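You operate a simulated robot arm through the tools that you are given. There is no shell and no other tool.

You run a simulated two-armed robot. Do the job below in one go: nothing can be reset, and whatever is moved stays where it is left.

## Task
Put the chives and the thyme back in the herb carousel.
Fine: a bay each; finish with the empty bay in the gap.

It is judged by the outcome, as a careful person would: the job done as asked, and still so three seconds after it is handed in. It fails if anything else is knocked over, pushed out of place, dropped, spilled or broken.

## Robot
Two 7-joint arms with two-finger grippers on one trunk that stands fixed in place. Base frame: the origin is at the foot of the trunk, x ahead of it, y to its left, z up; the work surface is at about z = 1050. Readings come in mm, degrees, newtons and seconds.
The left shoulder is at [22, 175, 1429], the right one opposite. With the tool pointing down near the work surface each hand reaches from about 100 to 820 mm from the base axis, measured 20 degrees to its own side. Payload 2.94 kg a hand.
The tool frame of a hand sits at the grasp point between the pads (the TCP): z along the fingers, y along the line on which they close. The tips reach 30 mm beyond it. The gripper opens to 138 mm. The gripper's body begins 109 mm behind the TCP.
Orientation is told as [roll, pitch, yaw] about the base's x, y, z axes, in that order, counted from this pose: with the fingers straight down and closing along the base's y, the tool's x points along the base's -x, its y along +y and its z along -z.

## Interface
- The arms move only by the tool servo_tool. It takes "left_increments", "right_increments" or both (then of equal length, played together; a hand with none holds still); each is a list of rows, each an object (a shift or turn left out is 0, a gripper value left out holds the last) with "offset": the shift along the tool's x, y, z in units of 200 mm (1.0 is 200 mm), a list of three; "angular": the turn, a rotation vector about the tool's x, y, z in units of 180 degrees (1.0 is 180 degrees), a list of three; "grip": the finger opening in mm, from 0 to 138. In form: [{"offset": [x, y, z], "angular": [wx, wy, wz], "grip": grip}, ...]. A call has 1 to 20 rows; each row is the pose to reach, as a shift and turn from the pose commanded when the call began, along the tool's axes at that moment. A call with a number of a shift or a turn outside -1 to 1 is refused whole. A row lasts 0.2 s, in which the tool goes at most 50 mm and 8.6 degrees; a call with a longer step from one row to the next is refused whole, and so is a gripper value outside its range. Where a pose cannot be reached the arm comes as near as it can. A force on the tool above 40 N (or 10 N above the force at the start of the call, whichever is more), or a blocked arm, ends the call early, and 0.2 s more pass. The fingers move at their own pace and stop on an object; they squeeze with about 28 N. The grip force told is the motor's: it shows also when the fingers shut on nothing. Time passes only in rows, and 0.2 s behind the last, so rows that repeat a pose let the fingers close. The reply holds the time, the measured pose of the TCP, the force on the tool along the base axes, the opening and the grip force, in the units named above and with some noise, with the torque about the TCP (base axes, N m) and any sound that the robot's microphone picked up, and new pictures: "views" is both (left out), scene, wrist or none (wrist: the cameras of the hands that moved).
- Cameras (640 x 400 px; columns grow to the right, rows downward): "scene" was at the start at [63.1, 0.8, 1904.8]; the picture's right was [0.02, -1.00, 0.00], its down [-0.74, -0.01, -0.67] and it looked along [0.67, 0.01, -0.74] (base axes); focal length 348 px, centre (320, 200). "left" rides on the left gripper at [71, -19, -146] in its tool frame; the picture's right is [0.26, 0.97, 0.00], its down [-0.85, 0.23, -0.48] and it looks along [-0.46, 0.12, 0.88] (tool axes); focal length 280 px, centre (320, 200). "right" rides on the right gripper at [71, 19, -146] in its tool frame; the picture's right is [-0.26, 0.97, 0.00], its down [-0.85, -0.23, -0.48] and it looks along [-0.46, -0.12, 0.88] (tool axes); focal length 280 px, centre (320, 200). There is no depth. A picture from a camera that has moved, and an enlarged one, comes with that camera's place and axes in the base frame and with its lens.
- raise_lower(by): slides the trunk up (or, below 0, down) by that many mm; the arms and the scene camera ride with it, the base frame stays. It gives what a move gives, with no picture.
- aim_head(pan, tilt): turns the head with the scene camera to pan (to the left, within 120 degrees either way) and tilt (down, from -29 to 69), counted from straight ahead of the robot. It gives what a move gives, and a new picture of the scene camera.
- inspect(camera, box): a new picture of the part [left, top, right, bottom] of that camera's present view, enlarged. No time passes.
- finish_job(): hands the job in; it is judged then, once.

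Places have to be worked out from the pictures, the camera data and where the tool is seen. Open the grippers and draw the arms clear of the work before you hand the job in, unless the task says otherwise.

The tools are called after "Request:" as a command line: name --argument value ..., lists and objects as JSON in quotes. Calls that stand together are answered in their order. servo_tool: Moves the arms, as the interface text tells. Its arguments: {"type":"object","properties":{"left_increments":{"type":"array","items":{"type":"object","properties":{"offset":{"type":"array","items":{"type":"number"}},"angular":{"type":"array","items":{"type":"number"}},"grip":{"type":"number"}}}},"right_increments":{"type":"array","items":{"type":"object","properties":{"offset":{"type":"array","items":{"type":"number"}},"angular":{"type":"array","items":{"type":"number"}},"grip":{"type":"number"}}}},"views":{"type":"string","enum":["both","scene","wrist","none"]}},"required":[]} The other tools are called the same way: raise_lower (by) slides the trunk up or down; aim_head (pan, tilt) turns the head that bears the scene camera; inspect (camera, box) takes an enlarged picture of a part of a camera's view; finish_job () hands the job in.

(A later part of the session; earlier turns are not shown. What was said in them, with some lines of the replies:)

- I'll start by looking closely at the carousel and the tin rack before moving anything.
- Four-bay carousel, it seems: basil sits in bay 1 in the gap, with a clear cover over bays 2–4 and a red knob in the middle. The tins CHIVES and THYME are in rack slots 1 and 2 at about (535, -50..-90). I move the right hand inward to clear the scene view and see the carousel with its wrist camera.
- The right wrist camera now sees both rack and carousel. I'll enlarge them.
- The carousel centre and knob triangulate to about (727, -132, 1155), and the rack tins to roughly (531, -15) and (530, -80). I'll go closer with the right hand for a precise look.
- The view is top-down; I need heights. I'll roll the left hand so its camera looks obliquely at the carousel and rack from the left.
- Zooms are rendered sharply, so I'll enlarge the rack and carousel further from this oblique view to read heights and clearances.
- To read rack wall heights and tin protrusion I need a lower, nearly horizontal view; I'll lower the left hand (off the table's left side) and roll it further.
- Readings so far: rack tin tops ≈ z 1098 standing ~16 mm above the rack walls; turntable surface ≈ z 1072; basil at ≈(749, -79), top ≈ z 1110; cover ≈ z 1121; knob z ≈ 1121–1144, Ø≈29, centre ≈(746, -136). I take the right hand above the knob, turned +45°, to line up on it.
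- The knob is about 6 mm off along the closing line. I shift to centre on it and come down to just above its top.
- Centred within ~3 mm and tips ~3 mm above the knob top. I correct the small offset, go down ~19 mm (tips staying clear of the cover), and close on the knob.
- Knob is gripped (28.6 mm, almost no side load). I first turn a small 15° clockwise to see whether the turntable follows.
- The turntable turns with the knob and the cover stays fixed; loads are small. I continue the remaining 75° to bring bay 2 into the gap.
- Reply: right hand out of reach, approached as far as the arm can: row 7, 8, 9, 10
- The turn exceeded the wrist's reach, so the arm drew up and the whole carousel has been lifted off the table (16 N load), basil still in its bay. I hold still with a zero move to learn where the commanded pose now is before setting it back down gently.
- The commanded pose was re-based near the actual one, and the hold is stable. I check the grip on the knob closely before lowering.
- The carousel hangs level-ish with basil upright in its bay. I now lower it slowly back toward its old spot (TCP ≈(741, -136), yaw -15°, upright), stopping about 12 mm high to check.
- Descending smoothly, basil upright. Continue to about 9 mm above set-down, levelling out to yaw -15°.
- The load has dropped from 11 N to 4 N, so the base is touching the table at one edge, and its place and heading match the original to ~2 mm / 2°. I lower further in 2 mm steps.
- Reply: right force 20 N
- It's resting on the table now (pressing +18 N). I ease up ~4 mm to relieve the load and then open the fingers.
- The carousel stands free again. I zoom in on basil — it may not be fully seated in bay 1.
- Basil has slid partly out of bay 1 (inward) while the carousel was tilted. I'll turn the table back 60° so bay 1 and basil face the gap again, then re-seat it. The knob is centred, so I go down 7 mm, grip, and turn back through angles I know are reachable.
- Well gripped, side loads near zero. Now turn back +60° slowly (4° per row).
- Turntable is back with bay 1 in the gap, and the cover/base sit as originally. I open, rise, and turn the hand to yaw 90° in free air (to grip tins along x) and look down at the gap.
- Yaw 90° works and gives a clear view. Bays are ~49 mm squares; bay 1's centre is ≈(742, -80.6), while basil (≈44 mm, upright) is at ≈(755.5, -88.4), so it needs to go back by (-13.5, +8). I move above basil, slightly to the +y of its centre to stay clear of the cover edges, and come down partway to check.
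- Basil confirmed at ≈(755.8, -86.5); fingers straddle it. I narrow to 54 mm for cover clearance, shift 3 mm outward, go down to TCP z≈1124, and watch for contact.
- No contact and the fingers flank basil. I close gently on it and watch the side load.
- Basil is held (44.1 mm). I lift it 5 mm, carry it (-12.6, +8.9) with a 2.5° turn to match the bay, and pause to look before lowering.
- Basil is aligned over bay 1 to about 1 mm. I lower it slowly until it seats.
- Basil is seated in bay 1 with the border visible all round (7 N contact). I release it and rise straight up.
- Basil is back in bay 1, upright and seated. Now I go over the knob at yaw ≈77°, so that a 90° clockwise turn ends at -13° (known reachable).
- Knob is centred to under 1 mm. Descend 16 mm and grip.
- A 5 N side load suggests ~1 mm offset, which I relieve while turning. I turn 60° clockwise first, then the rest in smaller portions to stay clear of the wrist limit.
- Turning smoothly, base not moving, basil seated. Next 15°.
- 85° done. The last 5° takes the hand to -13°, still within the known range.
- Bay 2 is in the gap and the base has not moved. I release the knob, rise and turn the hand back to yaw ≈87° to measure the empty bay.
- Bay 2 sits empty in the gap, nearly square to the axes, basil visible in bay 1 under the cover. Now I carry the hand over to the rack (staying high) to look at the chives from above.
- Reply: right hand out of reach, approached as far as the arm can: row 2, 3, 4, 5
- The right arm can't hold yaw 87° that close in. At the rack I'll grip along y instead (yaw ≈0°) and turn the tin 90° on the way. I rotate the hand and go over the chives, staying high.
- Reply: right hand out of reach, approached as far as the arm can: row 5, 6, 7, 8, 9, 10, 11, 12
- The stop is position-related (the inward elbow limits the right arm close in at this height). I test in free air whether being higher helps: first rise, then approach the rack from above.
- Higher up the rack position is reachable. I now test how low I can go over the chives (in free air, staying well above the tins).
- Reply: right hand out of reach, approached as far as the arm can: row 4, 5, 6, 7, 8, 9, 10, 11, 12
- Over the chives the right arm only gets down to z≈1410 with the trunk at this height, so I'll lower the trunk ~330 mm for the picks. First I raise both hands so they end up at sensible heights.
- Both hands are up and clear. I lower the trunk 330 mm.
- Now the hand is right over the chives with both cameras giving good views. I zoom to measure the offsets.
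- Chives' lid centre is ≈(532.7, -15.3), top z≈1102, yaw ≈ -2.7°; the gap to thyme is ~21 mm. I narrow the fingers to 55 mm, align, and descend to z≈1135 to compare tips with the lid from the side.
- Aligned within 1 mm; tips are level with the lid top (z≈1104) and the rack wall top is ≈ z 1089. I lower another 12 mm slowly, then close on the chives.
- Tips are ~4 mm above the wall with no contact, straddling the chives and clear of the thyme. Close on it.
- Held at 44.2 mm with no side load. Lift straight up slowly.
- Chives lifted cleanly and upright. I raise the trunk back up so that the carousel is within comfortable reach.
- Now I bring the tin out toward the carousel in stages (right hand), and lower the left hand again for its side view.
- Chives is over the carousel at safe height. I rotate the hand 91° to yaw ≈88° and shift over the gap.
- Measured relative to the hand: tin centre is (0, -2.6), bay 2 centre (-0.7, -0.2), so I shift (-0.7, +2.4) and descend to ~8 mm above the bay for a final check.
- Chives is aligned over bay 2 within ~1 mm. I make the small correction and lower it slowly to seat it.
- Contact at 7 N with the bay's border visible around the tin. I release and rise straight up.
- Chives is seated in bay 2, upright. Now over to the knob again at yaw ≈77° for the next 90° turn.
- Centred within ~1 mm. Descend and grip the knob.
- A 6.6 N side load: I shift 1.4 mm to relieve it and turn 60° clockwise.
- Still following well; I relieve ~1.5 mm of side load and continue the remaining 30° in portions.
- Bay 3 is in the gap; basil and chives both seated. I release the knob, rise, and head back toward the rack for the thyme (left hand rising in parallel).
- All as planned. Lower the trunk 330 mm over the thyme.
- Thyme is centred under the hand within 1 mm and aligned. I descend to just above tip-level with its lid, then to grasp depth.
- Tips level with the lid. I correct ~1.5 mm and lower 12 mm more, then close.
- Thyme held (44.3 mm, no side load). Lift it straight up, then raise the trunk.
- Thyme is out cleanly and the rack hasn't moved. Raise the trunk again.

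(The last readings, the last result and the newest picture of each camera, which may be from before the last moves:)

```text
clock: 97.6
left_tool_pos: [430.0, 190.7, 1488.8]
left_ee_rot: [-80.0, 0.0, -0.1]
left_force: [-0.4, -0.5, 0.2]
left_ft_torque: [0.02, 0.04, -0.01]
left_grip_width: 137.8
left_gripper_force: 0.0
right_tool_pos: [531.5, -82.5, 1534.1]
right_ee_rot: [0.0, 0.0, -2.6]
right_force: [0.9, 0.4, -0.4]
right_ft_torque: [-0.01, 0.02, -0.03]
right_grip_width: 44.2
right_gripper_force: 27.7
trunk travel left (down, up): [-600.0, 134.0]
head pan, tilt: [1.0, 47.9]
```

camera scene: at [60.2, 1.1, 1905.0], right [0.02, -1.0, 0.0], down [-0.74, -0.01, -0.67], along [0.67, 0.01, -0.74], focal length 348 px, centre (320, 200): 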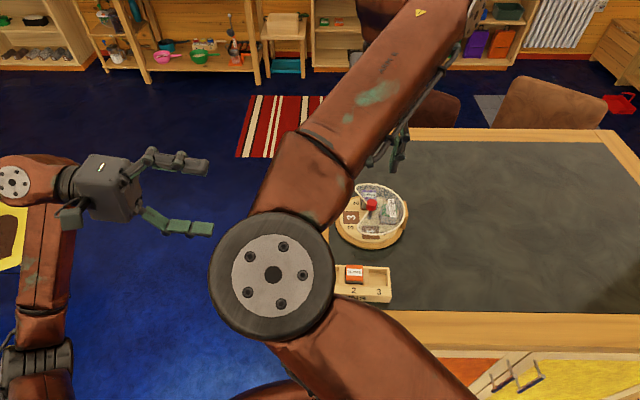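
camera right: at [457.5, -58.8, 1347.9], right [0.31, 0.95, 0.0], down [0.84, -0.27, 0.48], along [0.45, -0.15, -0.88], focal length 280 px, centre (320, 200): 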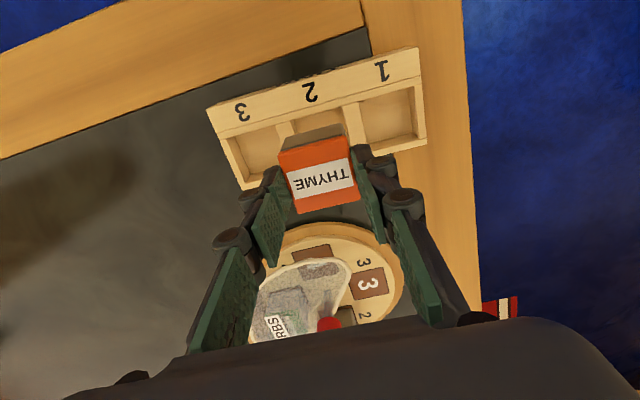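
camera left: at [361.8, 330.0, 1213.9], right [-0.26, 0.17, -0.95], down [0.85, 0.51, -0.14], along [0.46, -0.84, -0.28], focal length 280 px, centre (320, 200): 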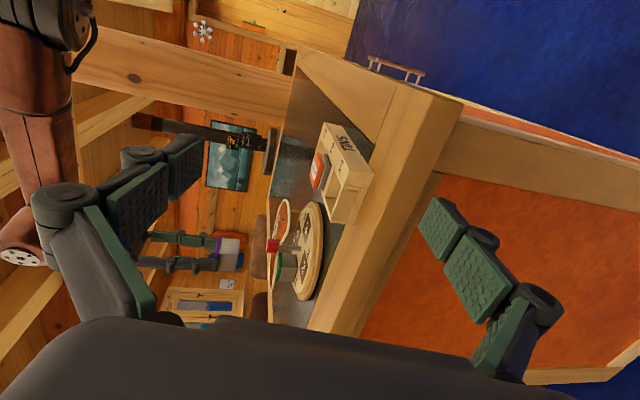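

Now carry the thyme out to the carousel by the same route, lowering the left hand for the side view.

Request:
servo_tool --right_increments '[{"offset": [-0.09, -0.0044, 0.1], "grip": 36}, {"offset": [-0.18, -0.0088, 0.2], "grip": 36}, {"offset": [-0.269, -0.0132, 0.31], "grip": 36}, {"offset": [-0.359, -0.0176, 0.41], "grip": 36}, {"offset": [-0.449, -0.022, 0.51], "grip": 36}]' --left_increments '[{"offset": [0, 0.187, 0.033]}, {"offset": [0, 0.374, 0.066]}, {"offset": [0, 0.561, 0.099]}, {"offset": [0, 0.748, 0.132]}, {"offset": [0, 0.935, 0.165]}]' --views "none"

Request:
servo_tool --right_increments '[{"offset": [-0.121, -0.0045, 0.17], "grip": 36}, {"offset": [-0.243, -0.009, 0.34], "grip": 36}, {"offset": [-0.364, -0.0135, 0.51], "grip": 36}, {"offset": [-0.485, -0.018, 0.68], "grip": 36}, {"offset": [-0.6065, -0.0225, 0.85], "grip": 36}]' --left_increments '[{"offset": [0, 0.128, 0.023]}, {"offset": [0, 0.256, 0.045]}, {"offset": [0, 0.384, 0.068]}, {"offset": [0, 0.512, 0.09]}, {"offset": [0, 0.64, 0.113]}]' --views "none"

Request:
servo_tool --right_increments '[{"offset": [0.0, 0.009, 0], "angular": [0, 0, -0.0458], "grip": 36}, {"offset": [0.001, 0.018, 0], "angular": [0, 0, -0.0915], "grip": 36}, {"offset": [0.001, 0.027, 0], "angular": [0, 0, -0.1373], "grip": 36}, {"offset": [0.002, 0.036, 0], "angular": [0, 0, -0.183], "grip": 36}, {"offset": [0.002, 0.045, 0], "angular": [0, 0, -0.2288], "grip": 36}, {"offset": [0.002, 0.054, 0], "angular": [0, 0, -0.2745], "grip": 36}, {"offset": [0.003, 0.063, 0], "angular": [0, 0, -0.3203], "grip": 36}, {"offset": [0.003, 0.072, 0], "angular": [0, 0, -0.366], "grip": 36}, {"offset": [0.004, 0.081, 0], "angular": [0, 0, -0.4118], "grip": 36}, {"offset": [0.004, 0.09, 0], "angular": [0, 0, -0.4575], "grip": 36}, {"offset": [0.004, 0.09, 0], "angular": [0, 0, -0.5033], "grip": 36}, {"offset": [0.004, 0.09, 0.15], "angular": [0, 0, -0.5033], "grip": 36}, {"offset": [0.004, 0.09, 0.3], "angular": [0, 0, -0.5033], "grip": 36}]' --views "wrist"

Request:
inspect --camera "right" --box '[200, 20, 440, 220]'

Request:
inspect --camera "left" --box '[240, 190, 350, 310]'

```text
clock: 98.8
left_tool_pos: [429.2, 191.6, 1297.3]
left_ee_rot: [-80.0, 0.0, 0.0]
left_force: [-0.2, 0.7, -0.4]
left_ft_torque: [-0.01, -0.02, -0.03]
left_grip_width: 138.1
left_gripper_force: 0.1
right_tool_pos: [622.1, -90.0, 1431.6]
right_ee_rot: [0.0, -0.2, -2.6]
right_force: [0.5, 0.5, -0.7]
right_ft_torque: [0.04, -0.01, 0.01]
right_grip_width: 44.1
right_gripper_force: 28.4
trunk travel left (down, up): [-600.0, 134.0]
head pan, tilt: [1.0, 47.9]
```

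```text
clock: 100.0
left_tool_pos: [432.1, 190.2, 1170.7]
left_ee_rot: [-79.9, 0.2, -0.1]
left_force: [0.7, -0.4, -0.2]
left_ft_torque: [-0.01, 0.0, -0.02]
left_grip_width: 137.7
left_gripper_force: 0.0
right_tool_pos: [745.4, -105.5, 1261.5]
right_ee_rot: [-0.1, 0.0, -2.7]
right_force: [0.8, 0.6, -1.0]
right_ft_torque: [0.04, 0.06, 0.0]
right_grip_width: 44.0
right_gripper_force: 28.1
trunk travel left (down, up): [-600.0, 134.0]
head pan, tilt: [1.0, 47.9]
```

```text
clock: 102.8
left_tool_pos: [432.2, 190.6, 1170.3]
left_ee_rot: [-80.0, 0.0, 0.0]
left_force: [-0.3, -0.8, -0.1]
left_ft_torque: [0.03, -0.01, -0.04]
left_grip_width: 138.0
left_gripper_force: 0.0
right_tool_pos: [741.2, -83.4, 1202.5]
right_ee_rot: [-0.1, 0.2, 88.1]
right_force: [-0.4, 0.2, -0.9]
right_ft_torque: [0.04, 0.03, -0.03]
right_grip_width: 44.2
right_gripper_force: 28.6
trunk travel left (down, up): [-600.0, 134.0]
head pan, tilt: [1.0, 47.9]
camera right: at [719.2, -152.6, 1349.5], right [-0.96, 0.3, 0.0], down [0.26, 0.84, 0.47], along [0.14, 0.45, -0.88], focal length 280 px, centre (320, 200)
```

right: 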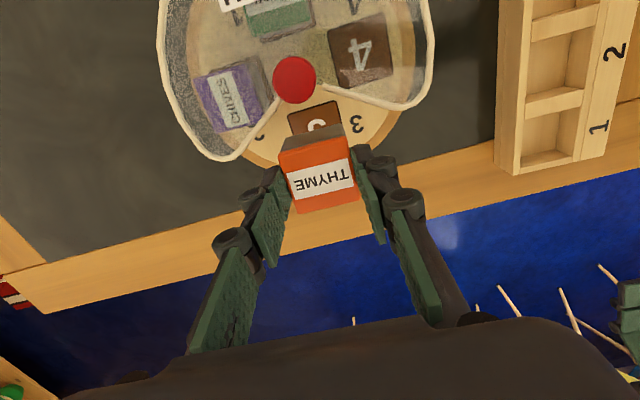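

```text
2.00 times, centred on (320, 120) of right
camera zoom: at [719.2, -152.6, 1349.5], right [-0.96, 0.3, 0.0], down [0.26, 0.84, 0.47], along [0.14, 0.45, -0.88], focal length 561 px, centre (320, 360)
```

zoom: 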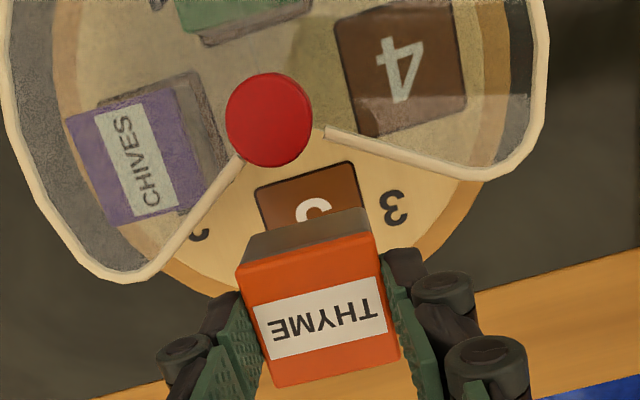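

```text
3.33 times, centred on (295, 250) of left
camera zoom: at [360.1, 331.7, 1215.2], right [-0.26, 0.17, -0.95], down [0.85, 0.51, -0.14], along [0.46, -0.84, -0.28], focal length 935 px, centre (403, 33)
```

zoom: 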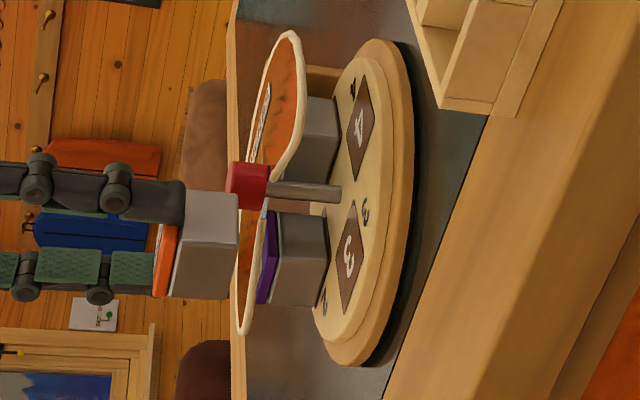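

Bay 3 centre is (+1.0, +0.2) and the tin (-0.4, -1.4) relative to the hand; I shift (+1.4, +1.6) and descend to ~8–10 mm above the bay.

Request:
servo_tool --right_increments '[{"offset": [-0.008, -0.0068, 0.0], "grip": 36}, {"offset": [-0.008, -0.0068, 0.08], "grip": 36}, {"offset": [-0.008, -0.0068, 0.16], "grip": 36}, {"offset": [-0.008, -0.0068, 0.24], "grip": 36}, {"offset": [-0.008, -0.0068, 0.305], "grip": 36}, {"offset": [-0.008, -0.0068, 0.305], "grip": 36}]' --views "wrist"

Request:
inspect --camera "right" --box '[220, 80, 420, 230]'

Request:
inspect --camera "left" --box '[260, 220, 340, 310]'

```text
clock: 104.2
left_tool_pos: [430.4, 191.6, 1171.2]
left_ee_rot: [-80.0, 0.1, 0.0]
left_force: [-0.1, -0.2, 0.8]
left_ft_torque: [-0.01, -0.01, 0.0]
left_grip_width: 138.0
left_gripper_force: 0.1
right_tool_pos: [742.9, -82.7, 1140.9]
right_ee_rot: [-0.1, 0.1, 88.0]
right_force: [-0.4, 0.0, -1.1]
right_ft_torque: [0.0, -0.02, -0.02]
right_grip_width: 44.0
right_gripper_force: 28.0
trunk travel left (down, up): [-600.0, 134.0]
head pan, tilt: [1.0, 47.9]
camera right: at [720.4, -151.5, 1287.6], right [-0.96, 0.3, 0.0], down [0.26, 0.84, 0.47], along [0.14, 0.45, -0.88], focal length 280 px, centre (320, 200)
```

right: 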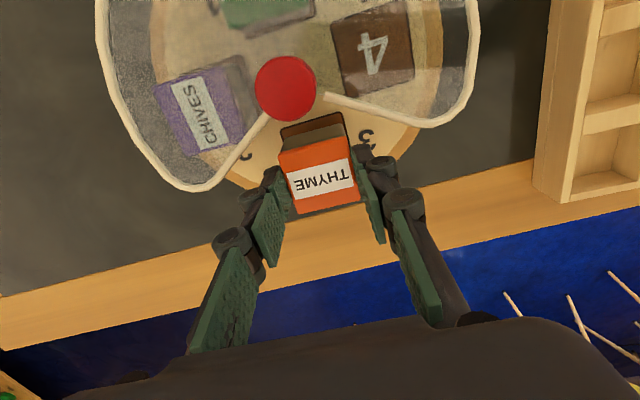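

```text
2.67 times, centred on (320, 155) of right
camera zoom: at [720.4, -151.5, 1287.6], right [-0.96, 0.3, 0.0], down [0.26, 0.84, 0.47], along [0.14, 0.45, -0.88], focal length 748 px, centre (320, 320)
```

zoom: 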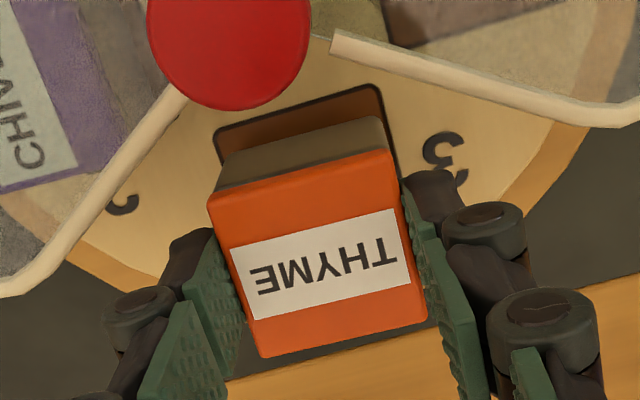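

```text
4.44 times, centred on (300, 265) of left
camera zoom: at [359.6, 331.9, 1215.3], right [-0.26, 0.17, -0.95], down [0.85, 0.51, -0.14], along [0.46, -0.84, -0.28], focal length 1246 px, centre (409, -89)
```

zoom: 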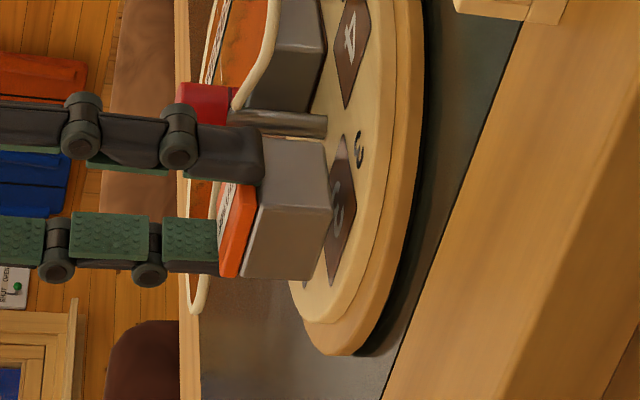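

Aligned to within half a millimetre. Lower to seat.

Request:
servo_tool --right_increments '[{"offset": [0, 0, 0.015], "grip": 36}, {"offset": [0, 0, 0.03], "grip": 36}, {"offset": [0, 0, 0.042], "grip": 36}, {"offset": [0, 0, 0.052], "grip": 36}, {"offset": [0, 0, 0.058], "grip": 36}]' --views "none"

Request:
inspect --camera "left" --box '[260, 220, 340, 310]'

Request:
inspect --camera "right" --box '[220, 80, 420, 230]'

```text
clock: 105.4
left_tool_pos: [428.7, 192.7, 1170.2]
left_ee_rot: [-80.0, -0.1, -0.2]
left_force: [0.0, -0.2, -0.5]
left_ft_torque: [-0.01, 0.0, -0.02]
left_grip_width: 138.0
left_gripper_force: 0.0
right_tool_pos: [742.6, -82.0, 1132.1]
right_ee_rot: [-0.3, 0.1, 87.9]
right_force: [0.2, -1.6, 10.5]
right_ft_torque: [0.16, 0.11, -0.02]
right_grip_width: 44.2
right_gripper_force: 27.8
trunk travel left (down, up): [-600.0, 134.0]
head pan, tilt: [1.0, 47.9]
```

```text
4.44 times, centred on (300, 265) of left
camera zoom: at [358.8, 331.7, 1215.8], right [-0.26, 0.17, -0.95], down [0.85, 0.51, -0.14], along [0.46, -0.84, -0.28], focal length 1246 px, centre (409, -89)
```

zoom: 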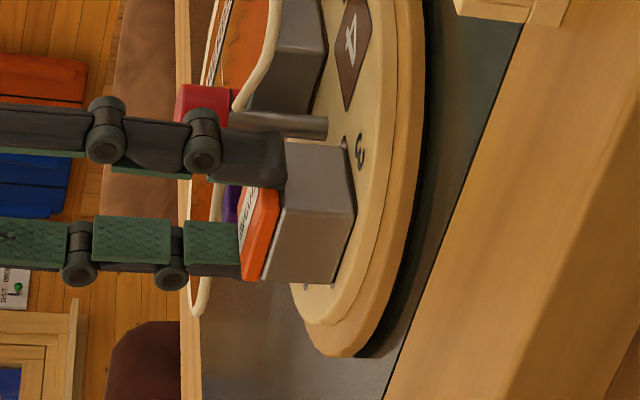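

```text
2.67 times, centred on (320, 155) of right
camera zoom: at [719.8, -151.1, 1278.3], right [-0.95, 0.3, -0.01], down [0.26, 0.84, 0.48], along [0.15, 0.45, -0.88], focal length 748 px, centre (320, 320)
```

zoom: 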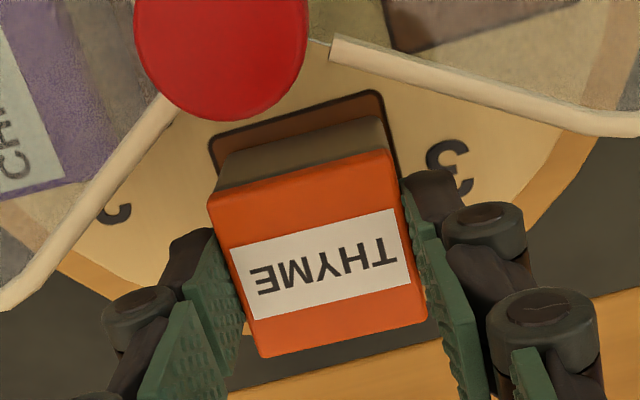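

Seated with 10 N contact. Release and rise, then inspect.

Request:
servo_tool --right_increments '[{"offset": [0, 0, -0.008], "grip": 44}, {"offset": [0, 0, -0.008], "grip": 49}, {"offset": [0, 0, -0.008], "grip": 54}, {"offset": [0, 0, -0.008], "grip": 54}, {"offset": [0, 0, -0.08], "grip": 54}, {"offset": [0, 0, -0.2], "grip": 54}, {"offset": [0, 0, -0.4], "grip": 56}, {"offset": [0.1, 0, -0.45], "grip": 60}]' --views "wrist"

Request:
inspect --camera "right" --box '[200, 20, 440, 220]'

Request:
inspect --camera "left" --box '[270, 230, 330, 300]'

```text
clock: 107.2
left_tool_pos: [430.2, 191.7, 1172.1]
left_ee_rot: [-79.9, -0.1, 0.0]
left_force: [-0.9, 0.0, -0.8]
left_ft_torque: [0.01, 0.0, 0.01]
left_grip_width: 138.1
left_gripper_force: 0.0
right_tool_pos: [742.2, -101.1, 1219.3]
right_ee_rot: [-0.1, 0.0, 88.0]
right_force: [-0.5, -0.5, 0.1]
right_ft_torque: [0.04, 0.0, -0.02]
right_grip_width: 60.2
right_gripper_force: 0.0
trunk travel left (down, up): [-600.0, 134.0]
head pan, tilt: [1.0, 47.9]
camera right: at [719.7, -171.1, 1366.7], right [-0.96, 0.3, 0.0], down [0.26, 0.84, 0.48], along [0.14, 0.45, -0.88], focal length 280 px, centre (320, 200)
```

right: 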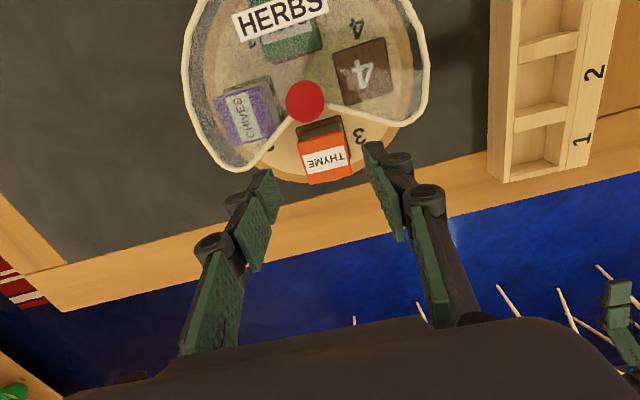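

```text
2.00 times, centred on (320, 120) of right
camera zoom: at [719.7, -171.1, 1366.7], right [-0.96, 0.3, 0.0], down [0.26, 0.84, 0.48], along [0.14, 0.45, -0.88], focal length 561 px, centre (320, 360)
```

zoom: 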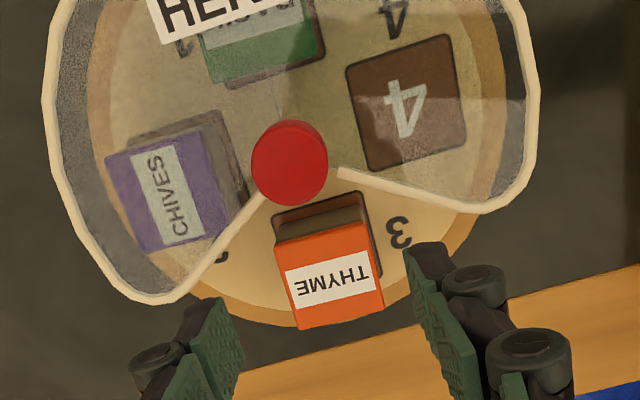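

```text
5.71 times, centred on (300, 265) of left
camera zoom: at [359.9, 331.0, 1215.5], right [-0.26, 0.17, -0.95], down [0.85, 0.51, -0.14], along [0.46, -0.84, -0.28], focal length 1602 px, centre (434, -171)
```

zoom: 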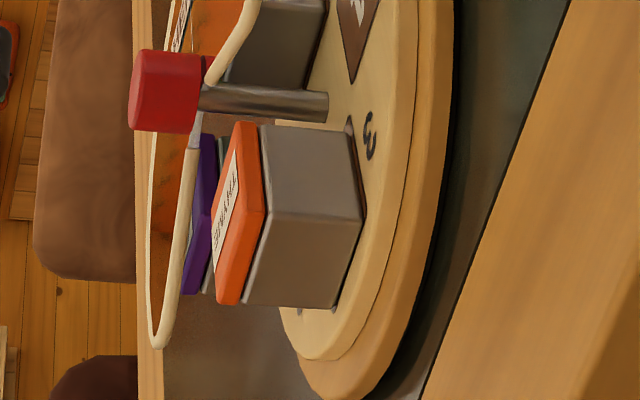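

Thyme is in bay 3. I look closely at its base to be sure it sits fully inside the recess and upright.

Request:
inspect --camera "left" --box '[283, 250, 313, 288]'

Request:
inspect --camera "right" --box '[285, 80, 375, 200]'

```text
10.53 times, centred on (298, 269) of left
camera zoom: at [359.9, 331.0, 1215.5], right [-0.26, 0.17, -0.95], down [0.85, 0.51, -0.14], along [0.46, -0.84, -0.28], focal length 2952 px, centre (552, -526)
```

zoom: 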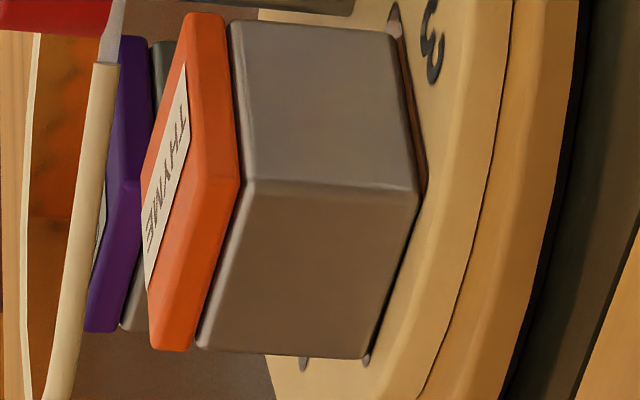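

```text
3.33 times, centred on (330, 140) of right
camera zoom: at [719.7, -171.1, 1366.7], right [-0.96, 0.3, 0.0], down [0.26, 0.84, 0.48], along [0.14, 0.45, -0.88], focal length 935 px, centre (287, 400)
```

zoom: 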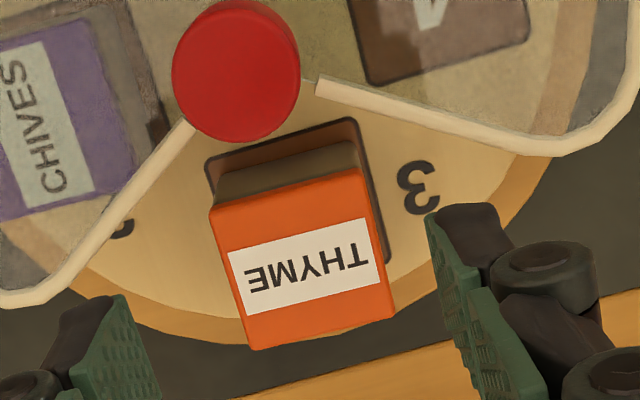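

Thyme stands upright in bay 3. Last step: turn another 90° so empty bay 4 faces the gap. I go over the knob at yaw ≈77°.

Request:
servo_tool --right_increments '[{"offset": [0.0985, -0.003, 0], "angular": [0, 0, 0.0306], "grip": 60}, {"offset": [0.197, -0.006, 0], "angular": [0, 0, 0.0611], "grip": 60}, {"offset": [0.197, -0.006, 0.11], "angular": [0, 0, 0.0611], "grip": 60}, {"offset": [0.197, -0.006, 0.2175], "angular": [0, 0, 0.0611], "grip": 60}, {"offset": [0.197, -0.006, 0.2175], "angular": [0, 0, 0.0611], "grip": 60}]' --views "wrist"

Request:
inspect --camera "right" --box '[240, 110, 400, 220]'

```text
clock: 108.4
left_tool_pos: [431.0, 192.0, 1171.0]
left_ee_rot: [-79.9, 0.0, 0.0]
left_force: [0.1, 0.6, 0.1]
left_ft_torque: [-0.01, -0.01, 0.0]
left_grip_width: 137.9
left_gripper_force: 0.1
right_tool_pos: [742.2, -140.2, 1175.8]
right_ee_rot: [-0.1, 0.2, 77.1]
right_force: [0.3, -0.1, -0.3]
right_ft_torque: [-0.02, 0.0, 0.05]
right_grip_width: 60.2
right_gripper_force: 0.0
trunk travel left (down, up): [-600.0, 134.0]
head pan, tilt: [1.0, 47.9]
camera right: at [706.9, -205.2, 1322.2], right [-0.88, 0.47, 0.0], down [0.42, 0.78, 0.47], along [0.23, 0.42, -0.88], focal length 280 px, centre (320, 200)
```

right: 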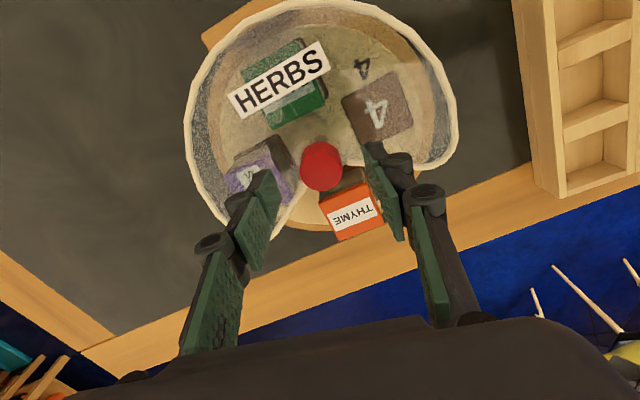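

```text
3.64 times, centred on (320, 165) of right
camera zoom: at [706.9, -205.2, 1322.2], right [-0.88, 0.47, 0.0], down [0.42, 0.78, 0.47], along [0.23, 0.42, -0.88], focal length 1020 px, centre (320, 327)
```

zoom: 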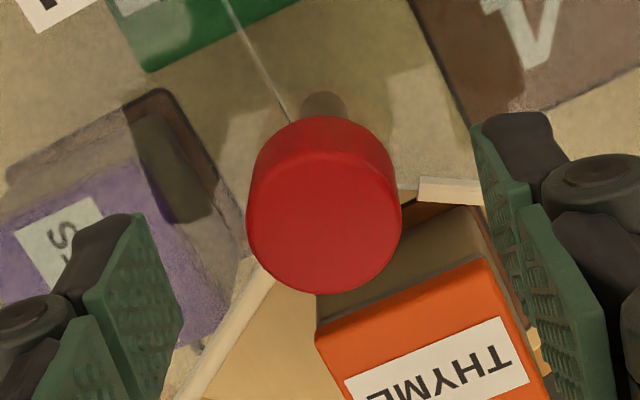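

Centred within 1 mm. Descend and grip the knob.

Request:
servo_tool --right_increments '[{"offset": [-0.001, 0.003, 0.04], "grip": 60}, {"offset": [-0.001, 0.003, 0.082], "grip": 60}, {"offset": [-0.001, 0.003, 0.082], "grip": 40}, {"offset": [-0.001, 0.003, 0.082], "grip": 20}, {"offset": [-0.001, 0.003, 0.082], "grip": 20}, {"offset": [-0.001, 0.003, 0.082], "grip": 20}]' --views "none"

Request:
inspect --camera "left" --box '[250, 190, 350, 310]'

```text
clock: 109.8
left_tool_pos: [432.0, 191.7, 1170.6]
left_ee_rot: [-80.0, 0.0, 0.0]
left_force: [0.4, 0.4, -0.2]
left_ft_torque: [0.0, 0.02, 0.05]
left_grip_width: 138.2
left_gripper_force: 0.0
right_tool_pos: [743.3, -140.7, 1159.5]
right_ee_rot: [-0.1, 0.1, 76.9]
right_force: [-1.6, 0.1, 0.1]
right_ft_torque: [0.11, -0.04, -0.04]
right_grip_width: 28.5
right_gripper_force: 27.7
trunk travel left (down, up): [-600.0, 134.0]
head pan, tilt: [1.0, 47.9]
```

```text
3.33 times, centred on (300, 250) of left
camera zoom: at [359.6, 331.8, 1215.4], right [-0.26, 0.17, -0.95], down [0.85, 0.51, -0.14], along [0.46, -0.84, -0.28], focal length 935 px, centre (387, 33)
```

zoom: 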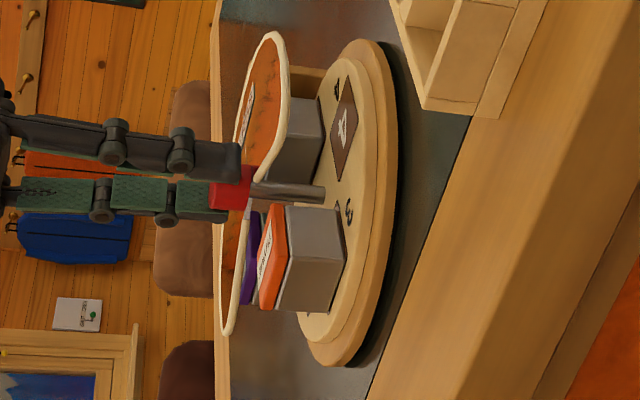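

Gripped with almost no side load. Turn 60° clockwise first.

Request:
servo_tool --right_increments '[{"offset": [0, 0.0015, 0], "angular": [0, 0, 0.0278], "grip": 20}, {"offset": [0, 0.0015, 0], "angular": [0, 0, 0.0556], "grip": 20}, {"offset": [0, 0.0015, 0], "angular": [0, 0, 0.0833], "grip": 20}, {"offset": [0, 0.0015, 0], "angular": [0, 0, 0.1111], "grip": 20}, {"offset": [0, 0.0015, 0], "angular": [0, 0, 0.1389], "grip": 20}, {"offset": [0, 0.0015, 0], "angular": [0, 0, 0.1667], "grip": 20}, {"offset": [0, 0.0015, 0], "angular": [0, 0, 0.1944], "grip": 20}, {"offset": [0, 0.0015, 0], "angular": [0, 0, 0.2222], "grip": 20}, {"offset": [0, 0.0015, 0], "angular": [0, 0, 0.25], "grip": 20}, {"offset": [0, 0.0015, 0], "angular": [0, 0, 0.2778], "grip": 20}, {"offset": [0, 0.0015, 0], "angular": [0, 0, 0.3056], "grip": 20}, {"offset": [0, 0.0015, 0], "angular": [0, 0, 0.3333], "grip": 20}]' --views "wrist"

Request:
inspect --camera "left" --box '[250, 190, 350, 310]'

```text
clock: 112.4
left_tool_pos: [430.4, 191.1, 1170.0]
left_ee_rot: [-80.0, 0.0, 0.0]
left_force: [0.2, 0.5, -0.9]
left_ft_torque: [0.02, 0.0, 0.01]
left_grip_width: 138.1
left_gripper_force: 0.0
right_tool_pos: [742.5, -140.9, 1158.0]
right_ee_rot: [-0.3, 0.0, 16.9]
right_force: [1.9, 0.1, 0.8]
right_ft_torque: [-0.05, 0.25, 0.04]
right_grip_width: 28.5
right_gripper_force: 27.6
trunk travel left (down, up): [-600.0, 134.0]
head pan, tilt: [1.0, 47.9]
camera right: at [668.2, -142.2, 1305.2], right [-0.03, 1.0, 0.0], down [0.88, 0.03, 0.48], along [0.48, 0.01, -0.88], focal length 280 px, centre (320, 200)
```

right: 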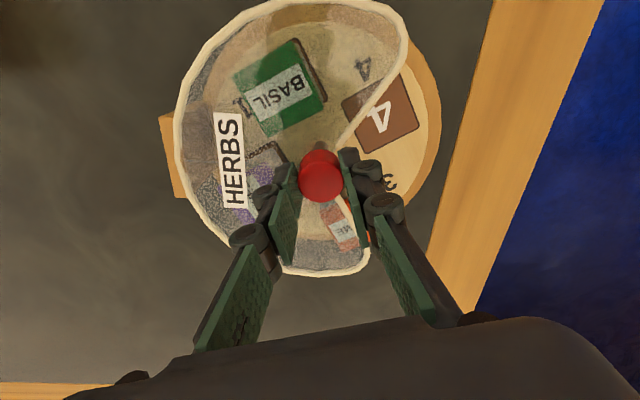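

```text
3.33 times, centred on (300, 250) of left
camera zoom: at [360.7, 331.9, 1215.0], right [-0.26, 0.17, -0.95], down [0.85, 0.51, -0.15], along [0.46, -0.84, -0.28], focal length 935 px, centre (387, 33)
```

zoom: 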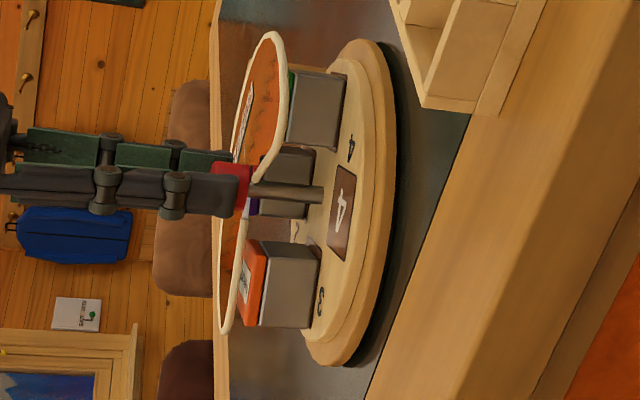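

Smooth, loads small, all tins in their bays. Finish the remaining 30° in portions.

Request:
servo_tool --right_increments '[{"angular": [0, 0, 0.0278], "grip": 20}, {"angular": [0, 0, 0.0556], "grip": 20}, {"angular": [0, 0, 0.0833], "grip": 20}]' --views "none"

Request:
servo_tool --right_increments '[{"angular": [0, 0, 0.0278], "grip": 20}, {"angular": [0, 0, 0.0556], "grip": 20}]' --views "none"

Request:
servo_tool --right_increments '[{"angular": [0, 0, 0.0139], "grip": 20}, {"angular": [0, 0, 0.0278], "grip": 20}]' --views "wrist"

Request:
inspect --camera "left" --box '[250, 190, 350, 310]'

```text
clock: 113.2
left_tool_pos: [431.0, 191.9, 1170.5]
left_ee_rot: [-80.0, 0.1, -0.1]
left_force: [0.3, -0.2, -0.1]
left_ft_torque: [0.01, 0.04, 0.0]
left_grip_width: 138.0
left_gripper_force: 0.1
right_tool_pos: [741.9, -140.0, 1158.8]
right_ee_rot: [0.0, -0.1, 1.8]
right_force: [-0.7, -0.2, 0.3]
right_ft_torque: [0.07, 0.39, 0.01]
right_grip_width: 28.4
right_gripper_force: 28.3
trunk travel left (down, up): [-600.0, 134.0]
head pan, tilt: [1.0, 47.9]
```

```text
clock: 113.8
left_tool_pos: [431.2, 192.5, 1170.2]
left_ee_rot: [-80.0, 0.1, -0.1]
left_force: [-1.3, 0.2, 0.0]
left_ft_torque: [0.01, -0.04, 0.0]
left_grip_width: 138.0
left_gripper_force: 0.0
right_tool_pos: [741.4, -140.9, 1159.0]
right_ee_rot: [0.0, -0.1, -8.0]
right_force: [3.1, 0.5, -0.2]
right_ft_torque: [0.18, 0.45, -0.01]
right_grip_width: 28.6
right_gripper_force: 28.0
trunk travel left (down, up): [-600.0, 134.0]
head pan, tilt: [1.0, 47.9]
```

```text
clock: 114.4
left_tool_pos: [430.7, 191.7, 1170.6]
left_ee_rot: [-80.0, 0.1, 0.0]
left_force: [0.6, -0.4, -0.1]
left_ft_torque: [-0.02, -0.01, -0.02]
left_grip_width: 137.9
left_gripper_force: 0.0
right_tool_pos: [742.0, -139.8, 1159.3]
right_ee_rot: [-0.1, 0.0, -13.0]
right_force: [3.3, 1.7, 0.3]
right_ft_torque: [0.2, 0.6, -0.07]
right_grip_width: 28.6
right_gripper_force: 27.9
trunk travel left (down, up): [-600.0, 134.0]
head pan, tilt: [1.0, 47.9]
camera right: at [676.5, -105.0, 1305.1], right [0.47, 0.88, 0.0], down [0.77, -0.41, 0.48], along [0.42, -0.23, -0.88], focal length 280 px, centre (320, 200)
```

right: 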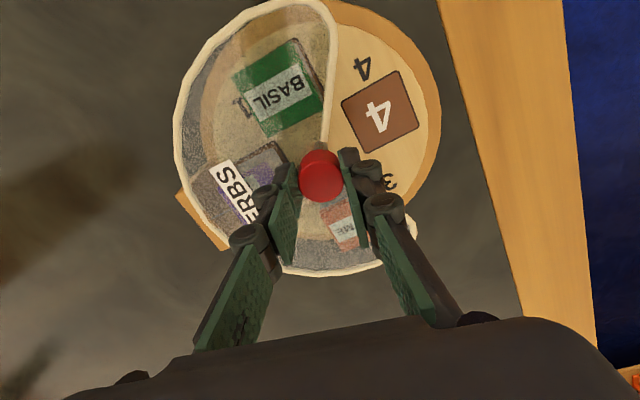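

```text
3.33 times, centred on (300, 250) of left
camera zoom: at [360.4, 332.1, 1215.1], right [-0.26, 0.17, -0.95], down [0.85, 0.51, -0.14], along [0.46, -0.84, -0.28], focal length 935 px, centre (387, 33)
```

zoom: 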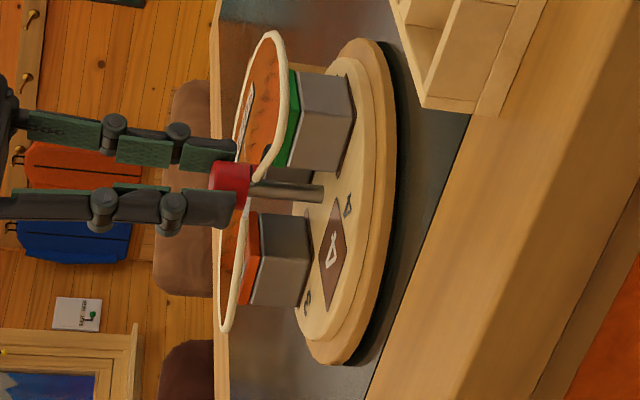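

Empty bay 4 now faces the gap. I release the knob and rise straight up.

Request:
servo_tool --right_increments '[{"grip": 34}, {"grip": 46}, {"grip": 60}, {"grip": 70}, {"offset": [0, 0, -0.12], "grip": 80}, {"offset": [0, 0, -0.28], "grip": 100}, {"offset": [0, 0, -0.45], "grip": 120}]' --views "wrist"

Request:
inspect --camera "right" --box '[200, 0, 440, 230]'

Request:
inspect --camera "left" --box '[250, 190, 350, 310]'

```text
clock: 116.0
left_tool_pos: [430.4, 192.8, 1170.2]
left_ee_rot: [-80.0, 0.0, 0.0]
left_force: [-0.5, -0.1, 0.1]
left_ft_torque: [-0.02, -0.02, 0.01]
left_grip_width: 138.1
left_gripper_force: 0.0
right_tool_pos: [740.9, -138.5, 1250.2]
right_ee_rot: [-0.1, -0.1, -13.0]
right_force: [-1.3, 0.9, -0.2]
right_ft_torque: [-0.03, -0.03, 0.01]
right_grip_width: 120.2
right_gripper_force: 0.1
trunk travel left (down, up): [-600.0, 134.0]
head pan, tilt: [1.0, 47.9]
camera right: at [674.6, -102.9, 1395.2], right [0.47, 0.88, 0.0], down [0.77, -0.41, 0.48], along [0.42, -0.23, -0.88], focal length 280 px, centre (320, 200)
```

right: 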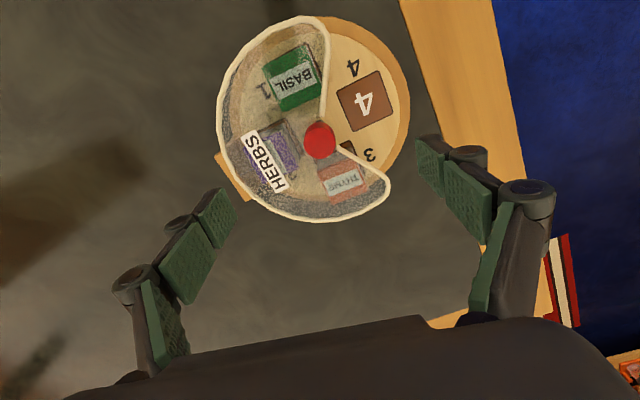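

```text
1.74 times, centred on (320, 115) of right
camera zoom: at [674.6, -102.9, 1395.2], right [0.47, 0.88, 0.0], down [0.77, -0.41, 0.48], along [0.42, -0.23, -0.88], focal length 488 px, centre (320, 348)
```

zoom: 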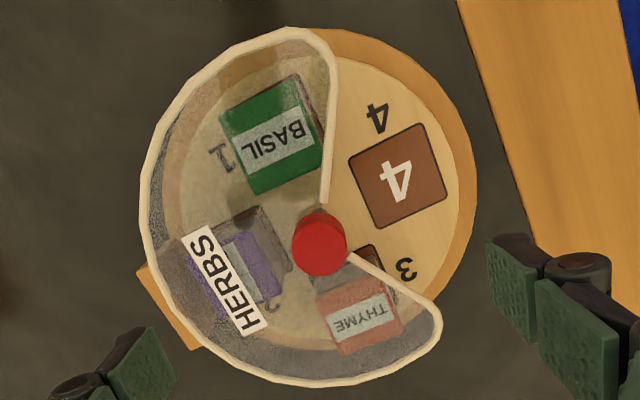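

```text
3.33 times, centred on (300, 250) of left
camera zoom: at [359.0, 332.2, 1215.5], right [-0.26, 0.17, -0.95], down [0.85, 0.51, -0.14], along [0.46, -0.84, -0.28], focal length 935 px, centre (387, 33)
```

zoom: 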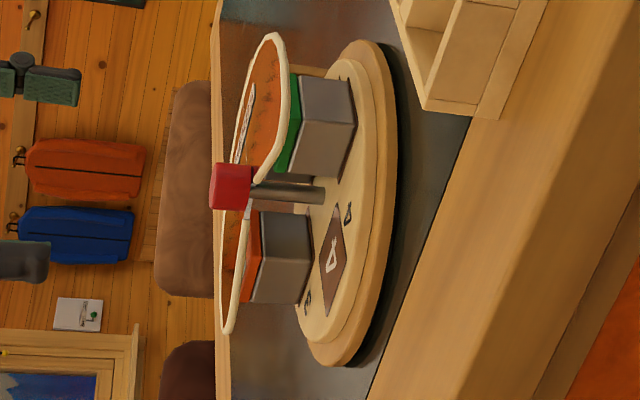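

Bay 4 is empty and centred in the gap. I double-check the seating of basil, chives and thyme at higher zoom.

Request:
inspect --camera "left" --box '[280, 205, 320, 250]'

Request:
inspect --camera "left" --box '[275, 245, 325, 300]'

Request:
inspect --camera "right" --box '[220, 30, 340, 210]'

Request:
inspect --camera "right" --box '[290, 40, 420, 210]'

```text
8.89 times, centred on (300, 228) of left
camera zoom: at [359.0, 332.2, 1215.5], right [-0.26, 0.17, -0.95], down [0.85, 0.51, -0.14], along [0.46, -0.84, -0.28], focal length 2492 px, centre (498, -44)
```

zoom: 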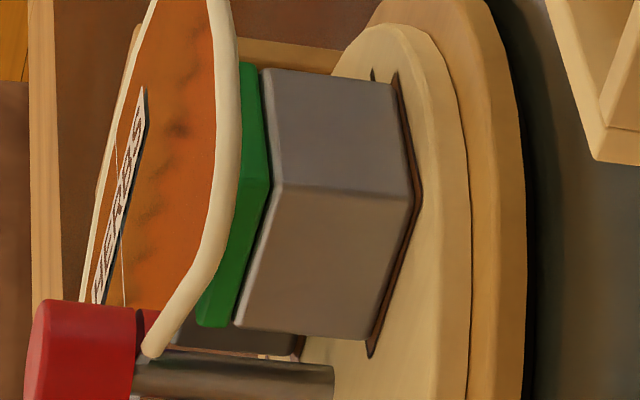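

```text
7.27 times, centred on (300, 272) of left
camera zoom: at [359.0, 332.2, 1215.5], right [-0.26, 0.17, -0.95], down [0.85, 0.51, -0.14], along [0.46, -0.84, -0.28], focal length 2039 px, centre (466, -327)
```

zoom: 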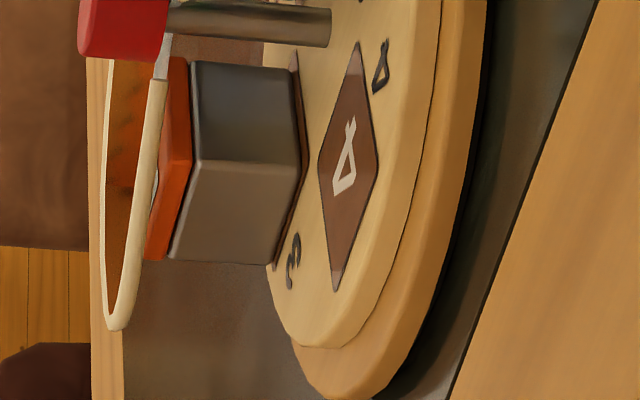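

```text
2.22 times, centred on (280, 120) of right
camera zoom: at [674.6, -102.9, 1395.2], right [0.47, 0.88, 0.0], down [0.77, -0.41, 0.48], along [0.42, -0.23, -0.88], focal length 623 px, centre (409, 378)
```

zoom: 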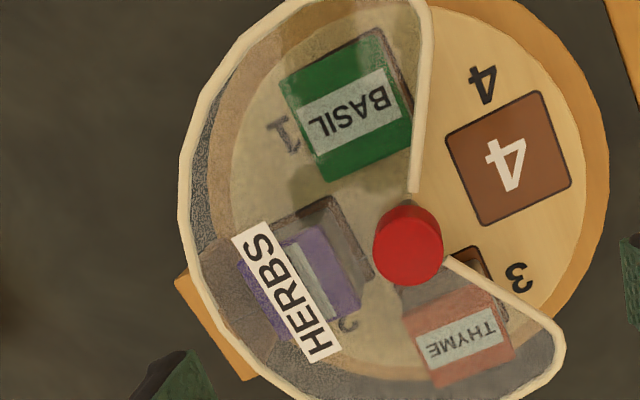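

```text
2.35 times, centred on (355, 125) of right
camera zoom: at [674.6, -102.9, 1395.2], right [0.47, 0.88, 0.0], down [0.77, -0.41, 0.48], along [0.42, -0.23, -0.88], focal length 660 px, centre (238, 376)
```

zoom: 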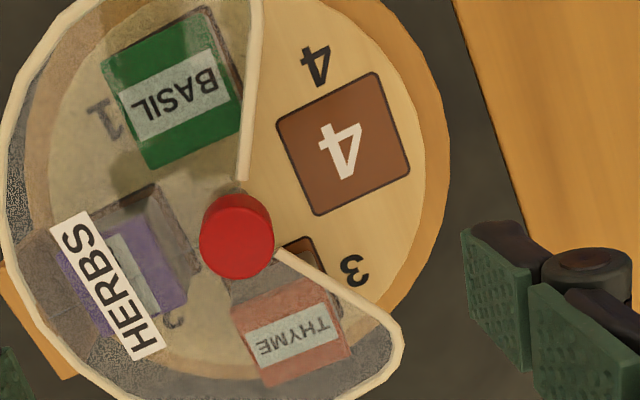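

All three tins are upright in their own bays and bay 4 is empty in the gap. I draw both arms clear.

Request:
servo_tool --right_increments '[{"offset": [0.059, -0.107, -0.15], "grip": 130}, {"offset": [0.119, -0.214, -0.3], "grip": 138}, {"offset": [0.178, -0.322, -0.45], "grip": 138}, {"offset": [0.238, -0.429, -0.6], "grip": 138}, {"offset": [0.297, -0.536, -0.75], "grip": 138}]' --left_increments '[{"offset": [0, -0.187, -0.033]}, {"offset": [0, -0.374, -0.066]}, {"offset": [0, -0.561, -0.099]}, {"offset": [0, -0.748, -0.132]}, {"offset": [0, -0.935, -0.165]}]' --views "none"

Request:
servo_tool --right_increments '[{"offset": [0.068, -0.1685, -0.098], "angular": [0, 0, -0.0144], "grip": 138}, {"offset": [0.136, -0.337, -0.196], "angular": [0, 0, -0.0289], "grip": 138}, {"offset": [0.203, -0.5055, -0.294], "angular": [0, 0, -0.0433], "grip": 138}, {"offset": [0.271, -0.674, -0.392], "angular": [0, 0, -0.0578], "grip": 138}, {"offset": [0.339, -0.8425, -0.49], "angular": [0, 0, -0.0722], "grip": 138}]' --left_increments '[{"offset": [0, -0.08, -0.08], "grip": 138}, {"offset": [0, -0.16, -0.16], "grip": 138}, {"offset": [0, -0.24, -0.24], "grip": 138}, {"offset": [0, -0.32, -0.32], "grip": 138}, {"offset": [0, -0.4, -0.4], "grip": 138}]' --views "both"

Request:
inspect --camera "scene" --box '[300, 160, 430, 310]'

```text
clock: 117.2
left_tool_pos: [430.2, 188.3, 1362.6]
left_ee_rot: [-79.9, -0.1, 0.0]
left_force: [0.2, 0.1, -0.5]
left_ft_torque: [0.02, -0.02, 0.01]
left_grip_width: 137.9
left_gripper_force: 0.1
right_tool_pos: [656.6, -233.0, 1397.1]
right_ee_rot: [-0.1, -0.1, -13.0]
right_force: [0.0, -0.3, -0.5]
right_ft_torque: [0.02, -0.01, 0.01]
right_grip_width: 137.8
right_gripper_force: 0.1
trunk travel left (down, up): [-600.0, 134.0]
head pan, tilt: [1.0, 47.9]
```

```text
clock: 118.4
left_tool_pos: [428.7, 252.3, 1453.3]
left_ee_rot: [-80.0, 0.0, 0.0]
left_force: [0.1, -0.6, 0.6]
left_ft_torque: [0.02, -0.04, 0.05]
left_grip_width: 137.8
left_gripper_force: 0.1
right_tool_pos: [556.6, -379.1, 1497.9]
right_ee_rot: [-0.1, -0.2, 0.0]
right_force: [-0.1, -0.7, -0.6]
right_ft_torque: [0.01, -0.04, 0.01]
right_grip_width: 138.0
right_gripper_force: 0.1
trunk travel left (down, up): [-600.0, 134.0]
head pan, tilt: [1.0, 47.9]
camera scene: at [62.0, -0.2, 1904.9], right [0.02, -1.0, 0.0], down [-0.74, -0.01, -0.67], along [0.67, 0.01, -0.74], focal length 348 px, centre (320, 200)
camera right: at [484.3, -359.6, 1644.7], right [0.26, 0.97, 0.0], down [0.85, -0.23, 0.48], along [0.46, -0.13, -0.88], focal length 280 px, centre (320, 200)
camera left: at [358.3, 392.9, 1498.4], right [-0.26, 0.17, -0.95], down [0.85, 0.51, -0.14], along [0.46, -0.84, -0.28], focal length 280 px, centre (320, 200)
```

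scene: 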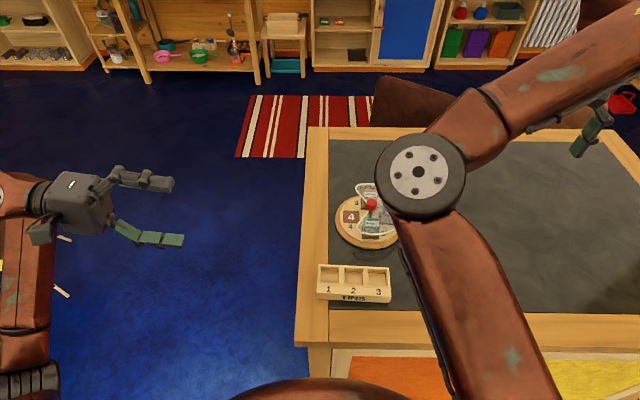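
right: 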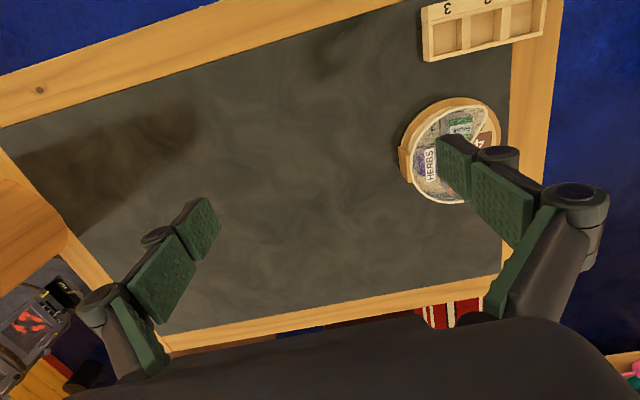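
left: 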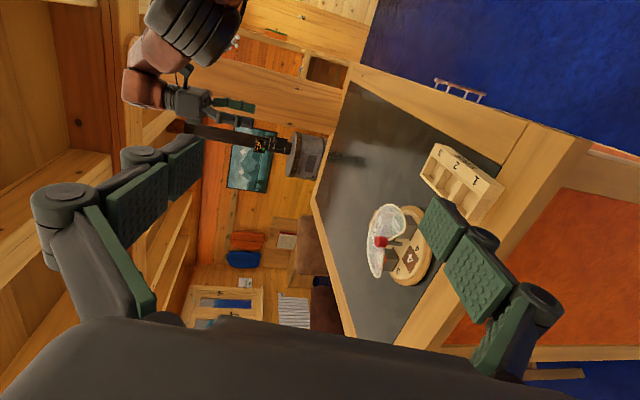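

```text
2.67 times, centred on (365, 235) of scene
camera zoom: at [62.0, -0.2, 1904.9], right [0.02, -1.0, 0.0], down [-0.74, -0.01, -0.67], along [0.67, 0.01, -0.74], focal length 927 px, centre (200, 107)
```

zoom: 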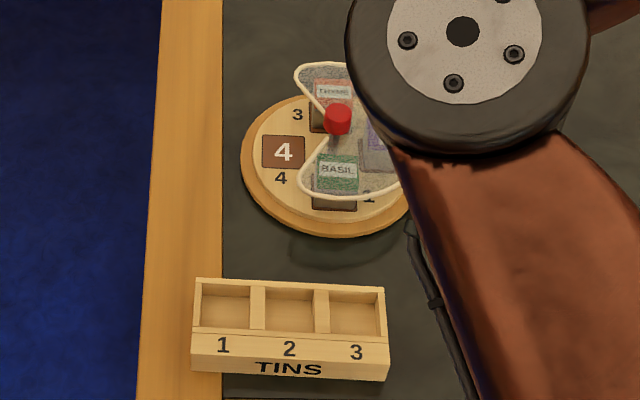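

The final view shows the rack untouched and empty. The carousel is within a few millimetres of where it started. Basil, chives and thyme each have their own bay, empty bay 4 faces the gap, and both arms are clear with grippers open. I hand the job in.

Request:
finish_job

```text
The job is handed in.
```

The chives are in bay 2 and the thyme is in bay 3 of the herb carousel, with empty bay 4 facing the gap. Both arms are clear with the grippers open.

- **Carousel lifted by mistake:** On the first turn of the knob the wrist ran out of reach. The arm lifted the whole carousel about 60 mm off the table and tilted it slightly. I set it back down, and it now stands about 4 mm from where it started.
- **Basil moved:** While the carousel was tilted, the basil slid partly out of bay 1. I put it back, and the last views show it upright in bay 1.
- **Thyme slightly off centre:** The thyme sits about 2 mm toward the outer edge of bay 3. It stands upright.

The tin rack was not moved and nothing fell or spilled.
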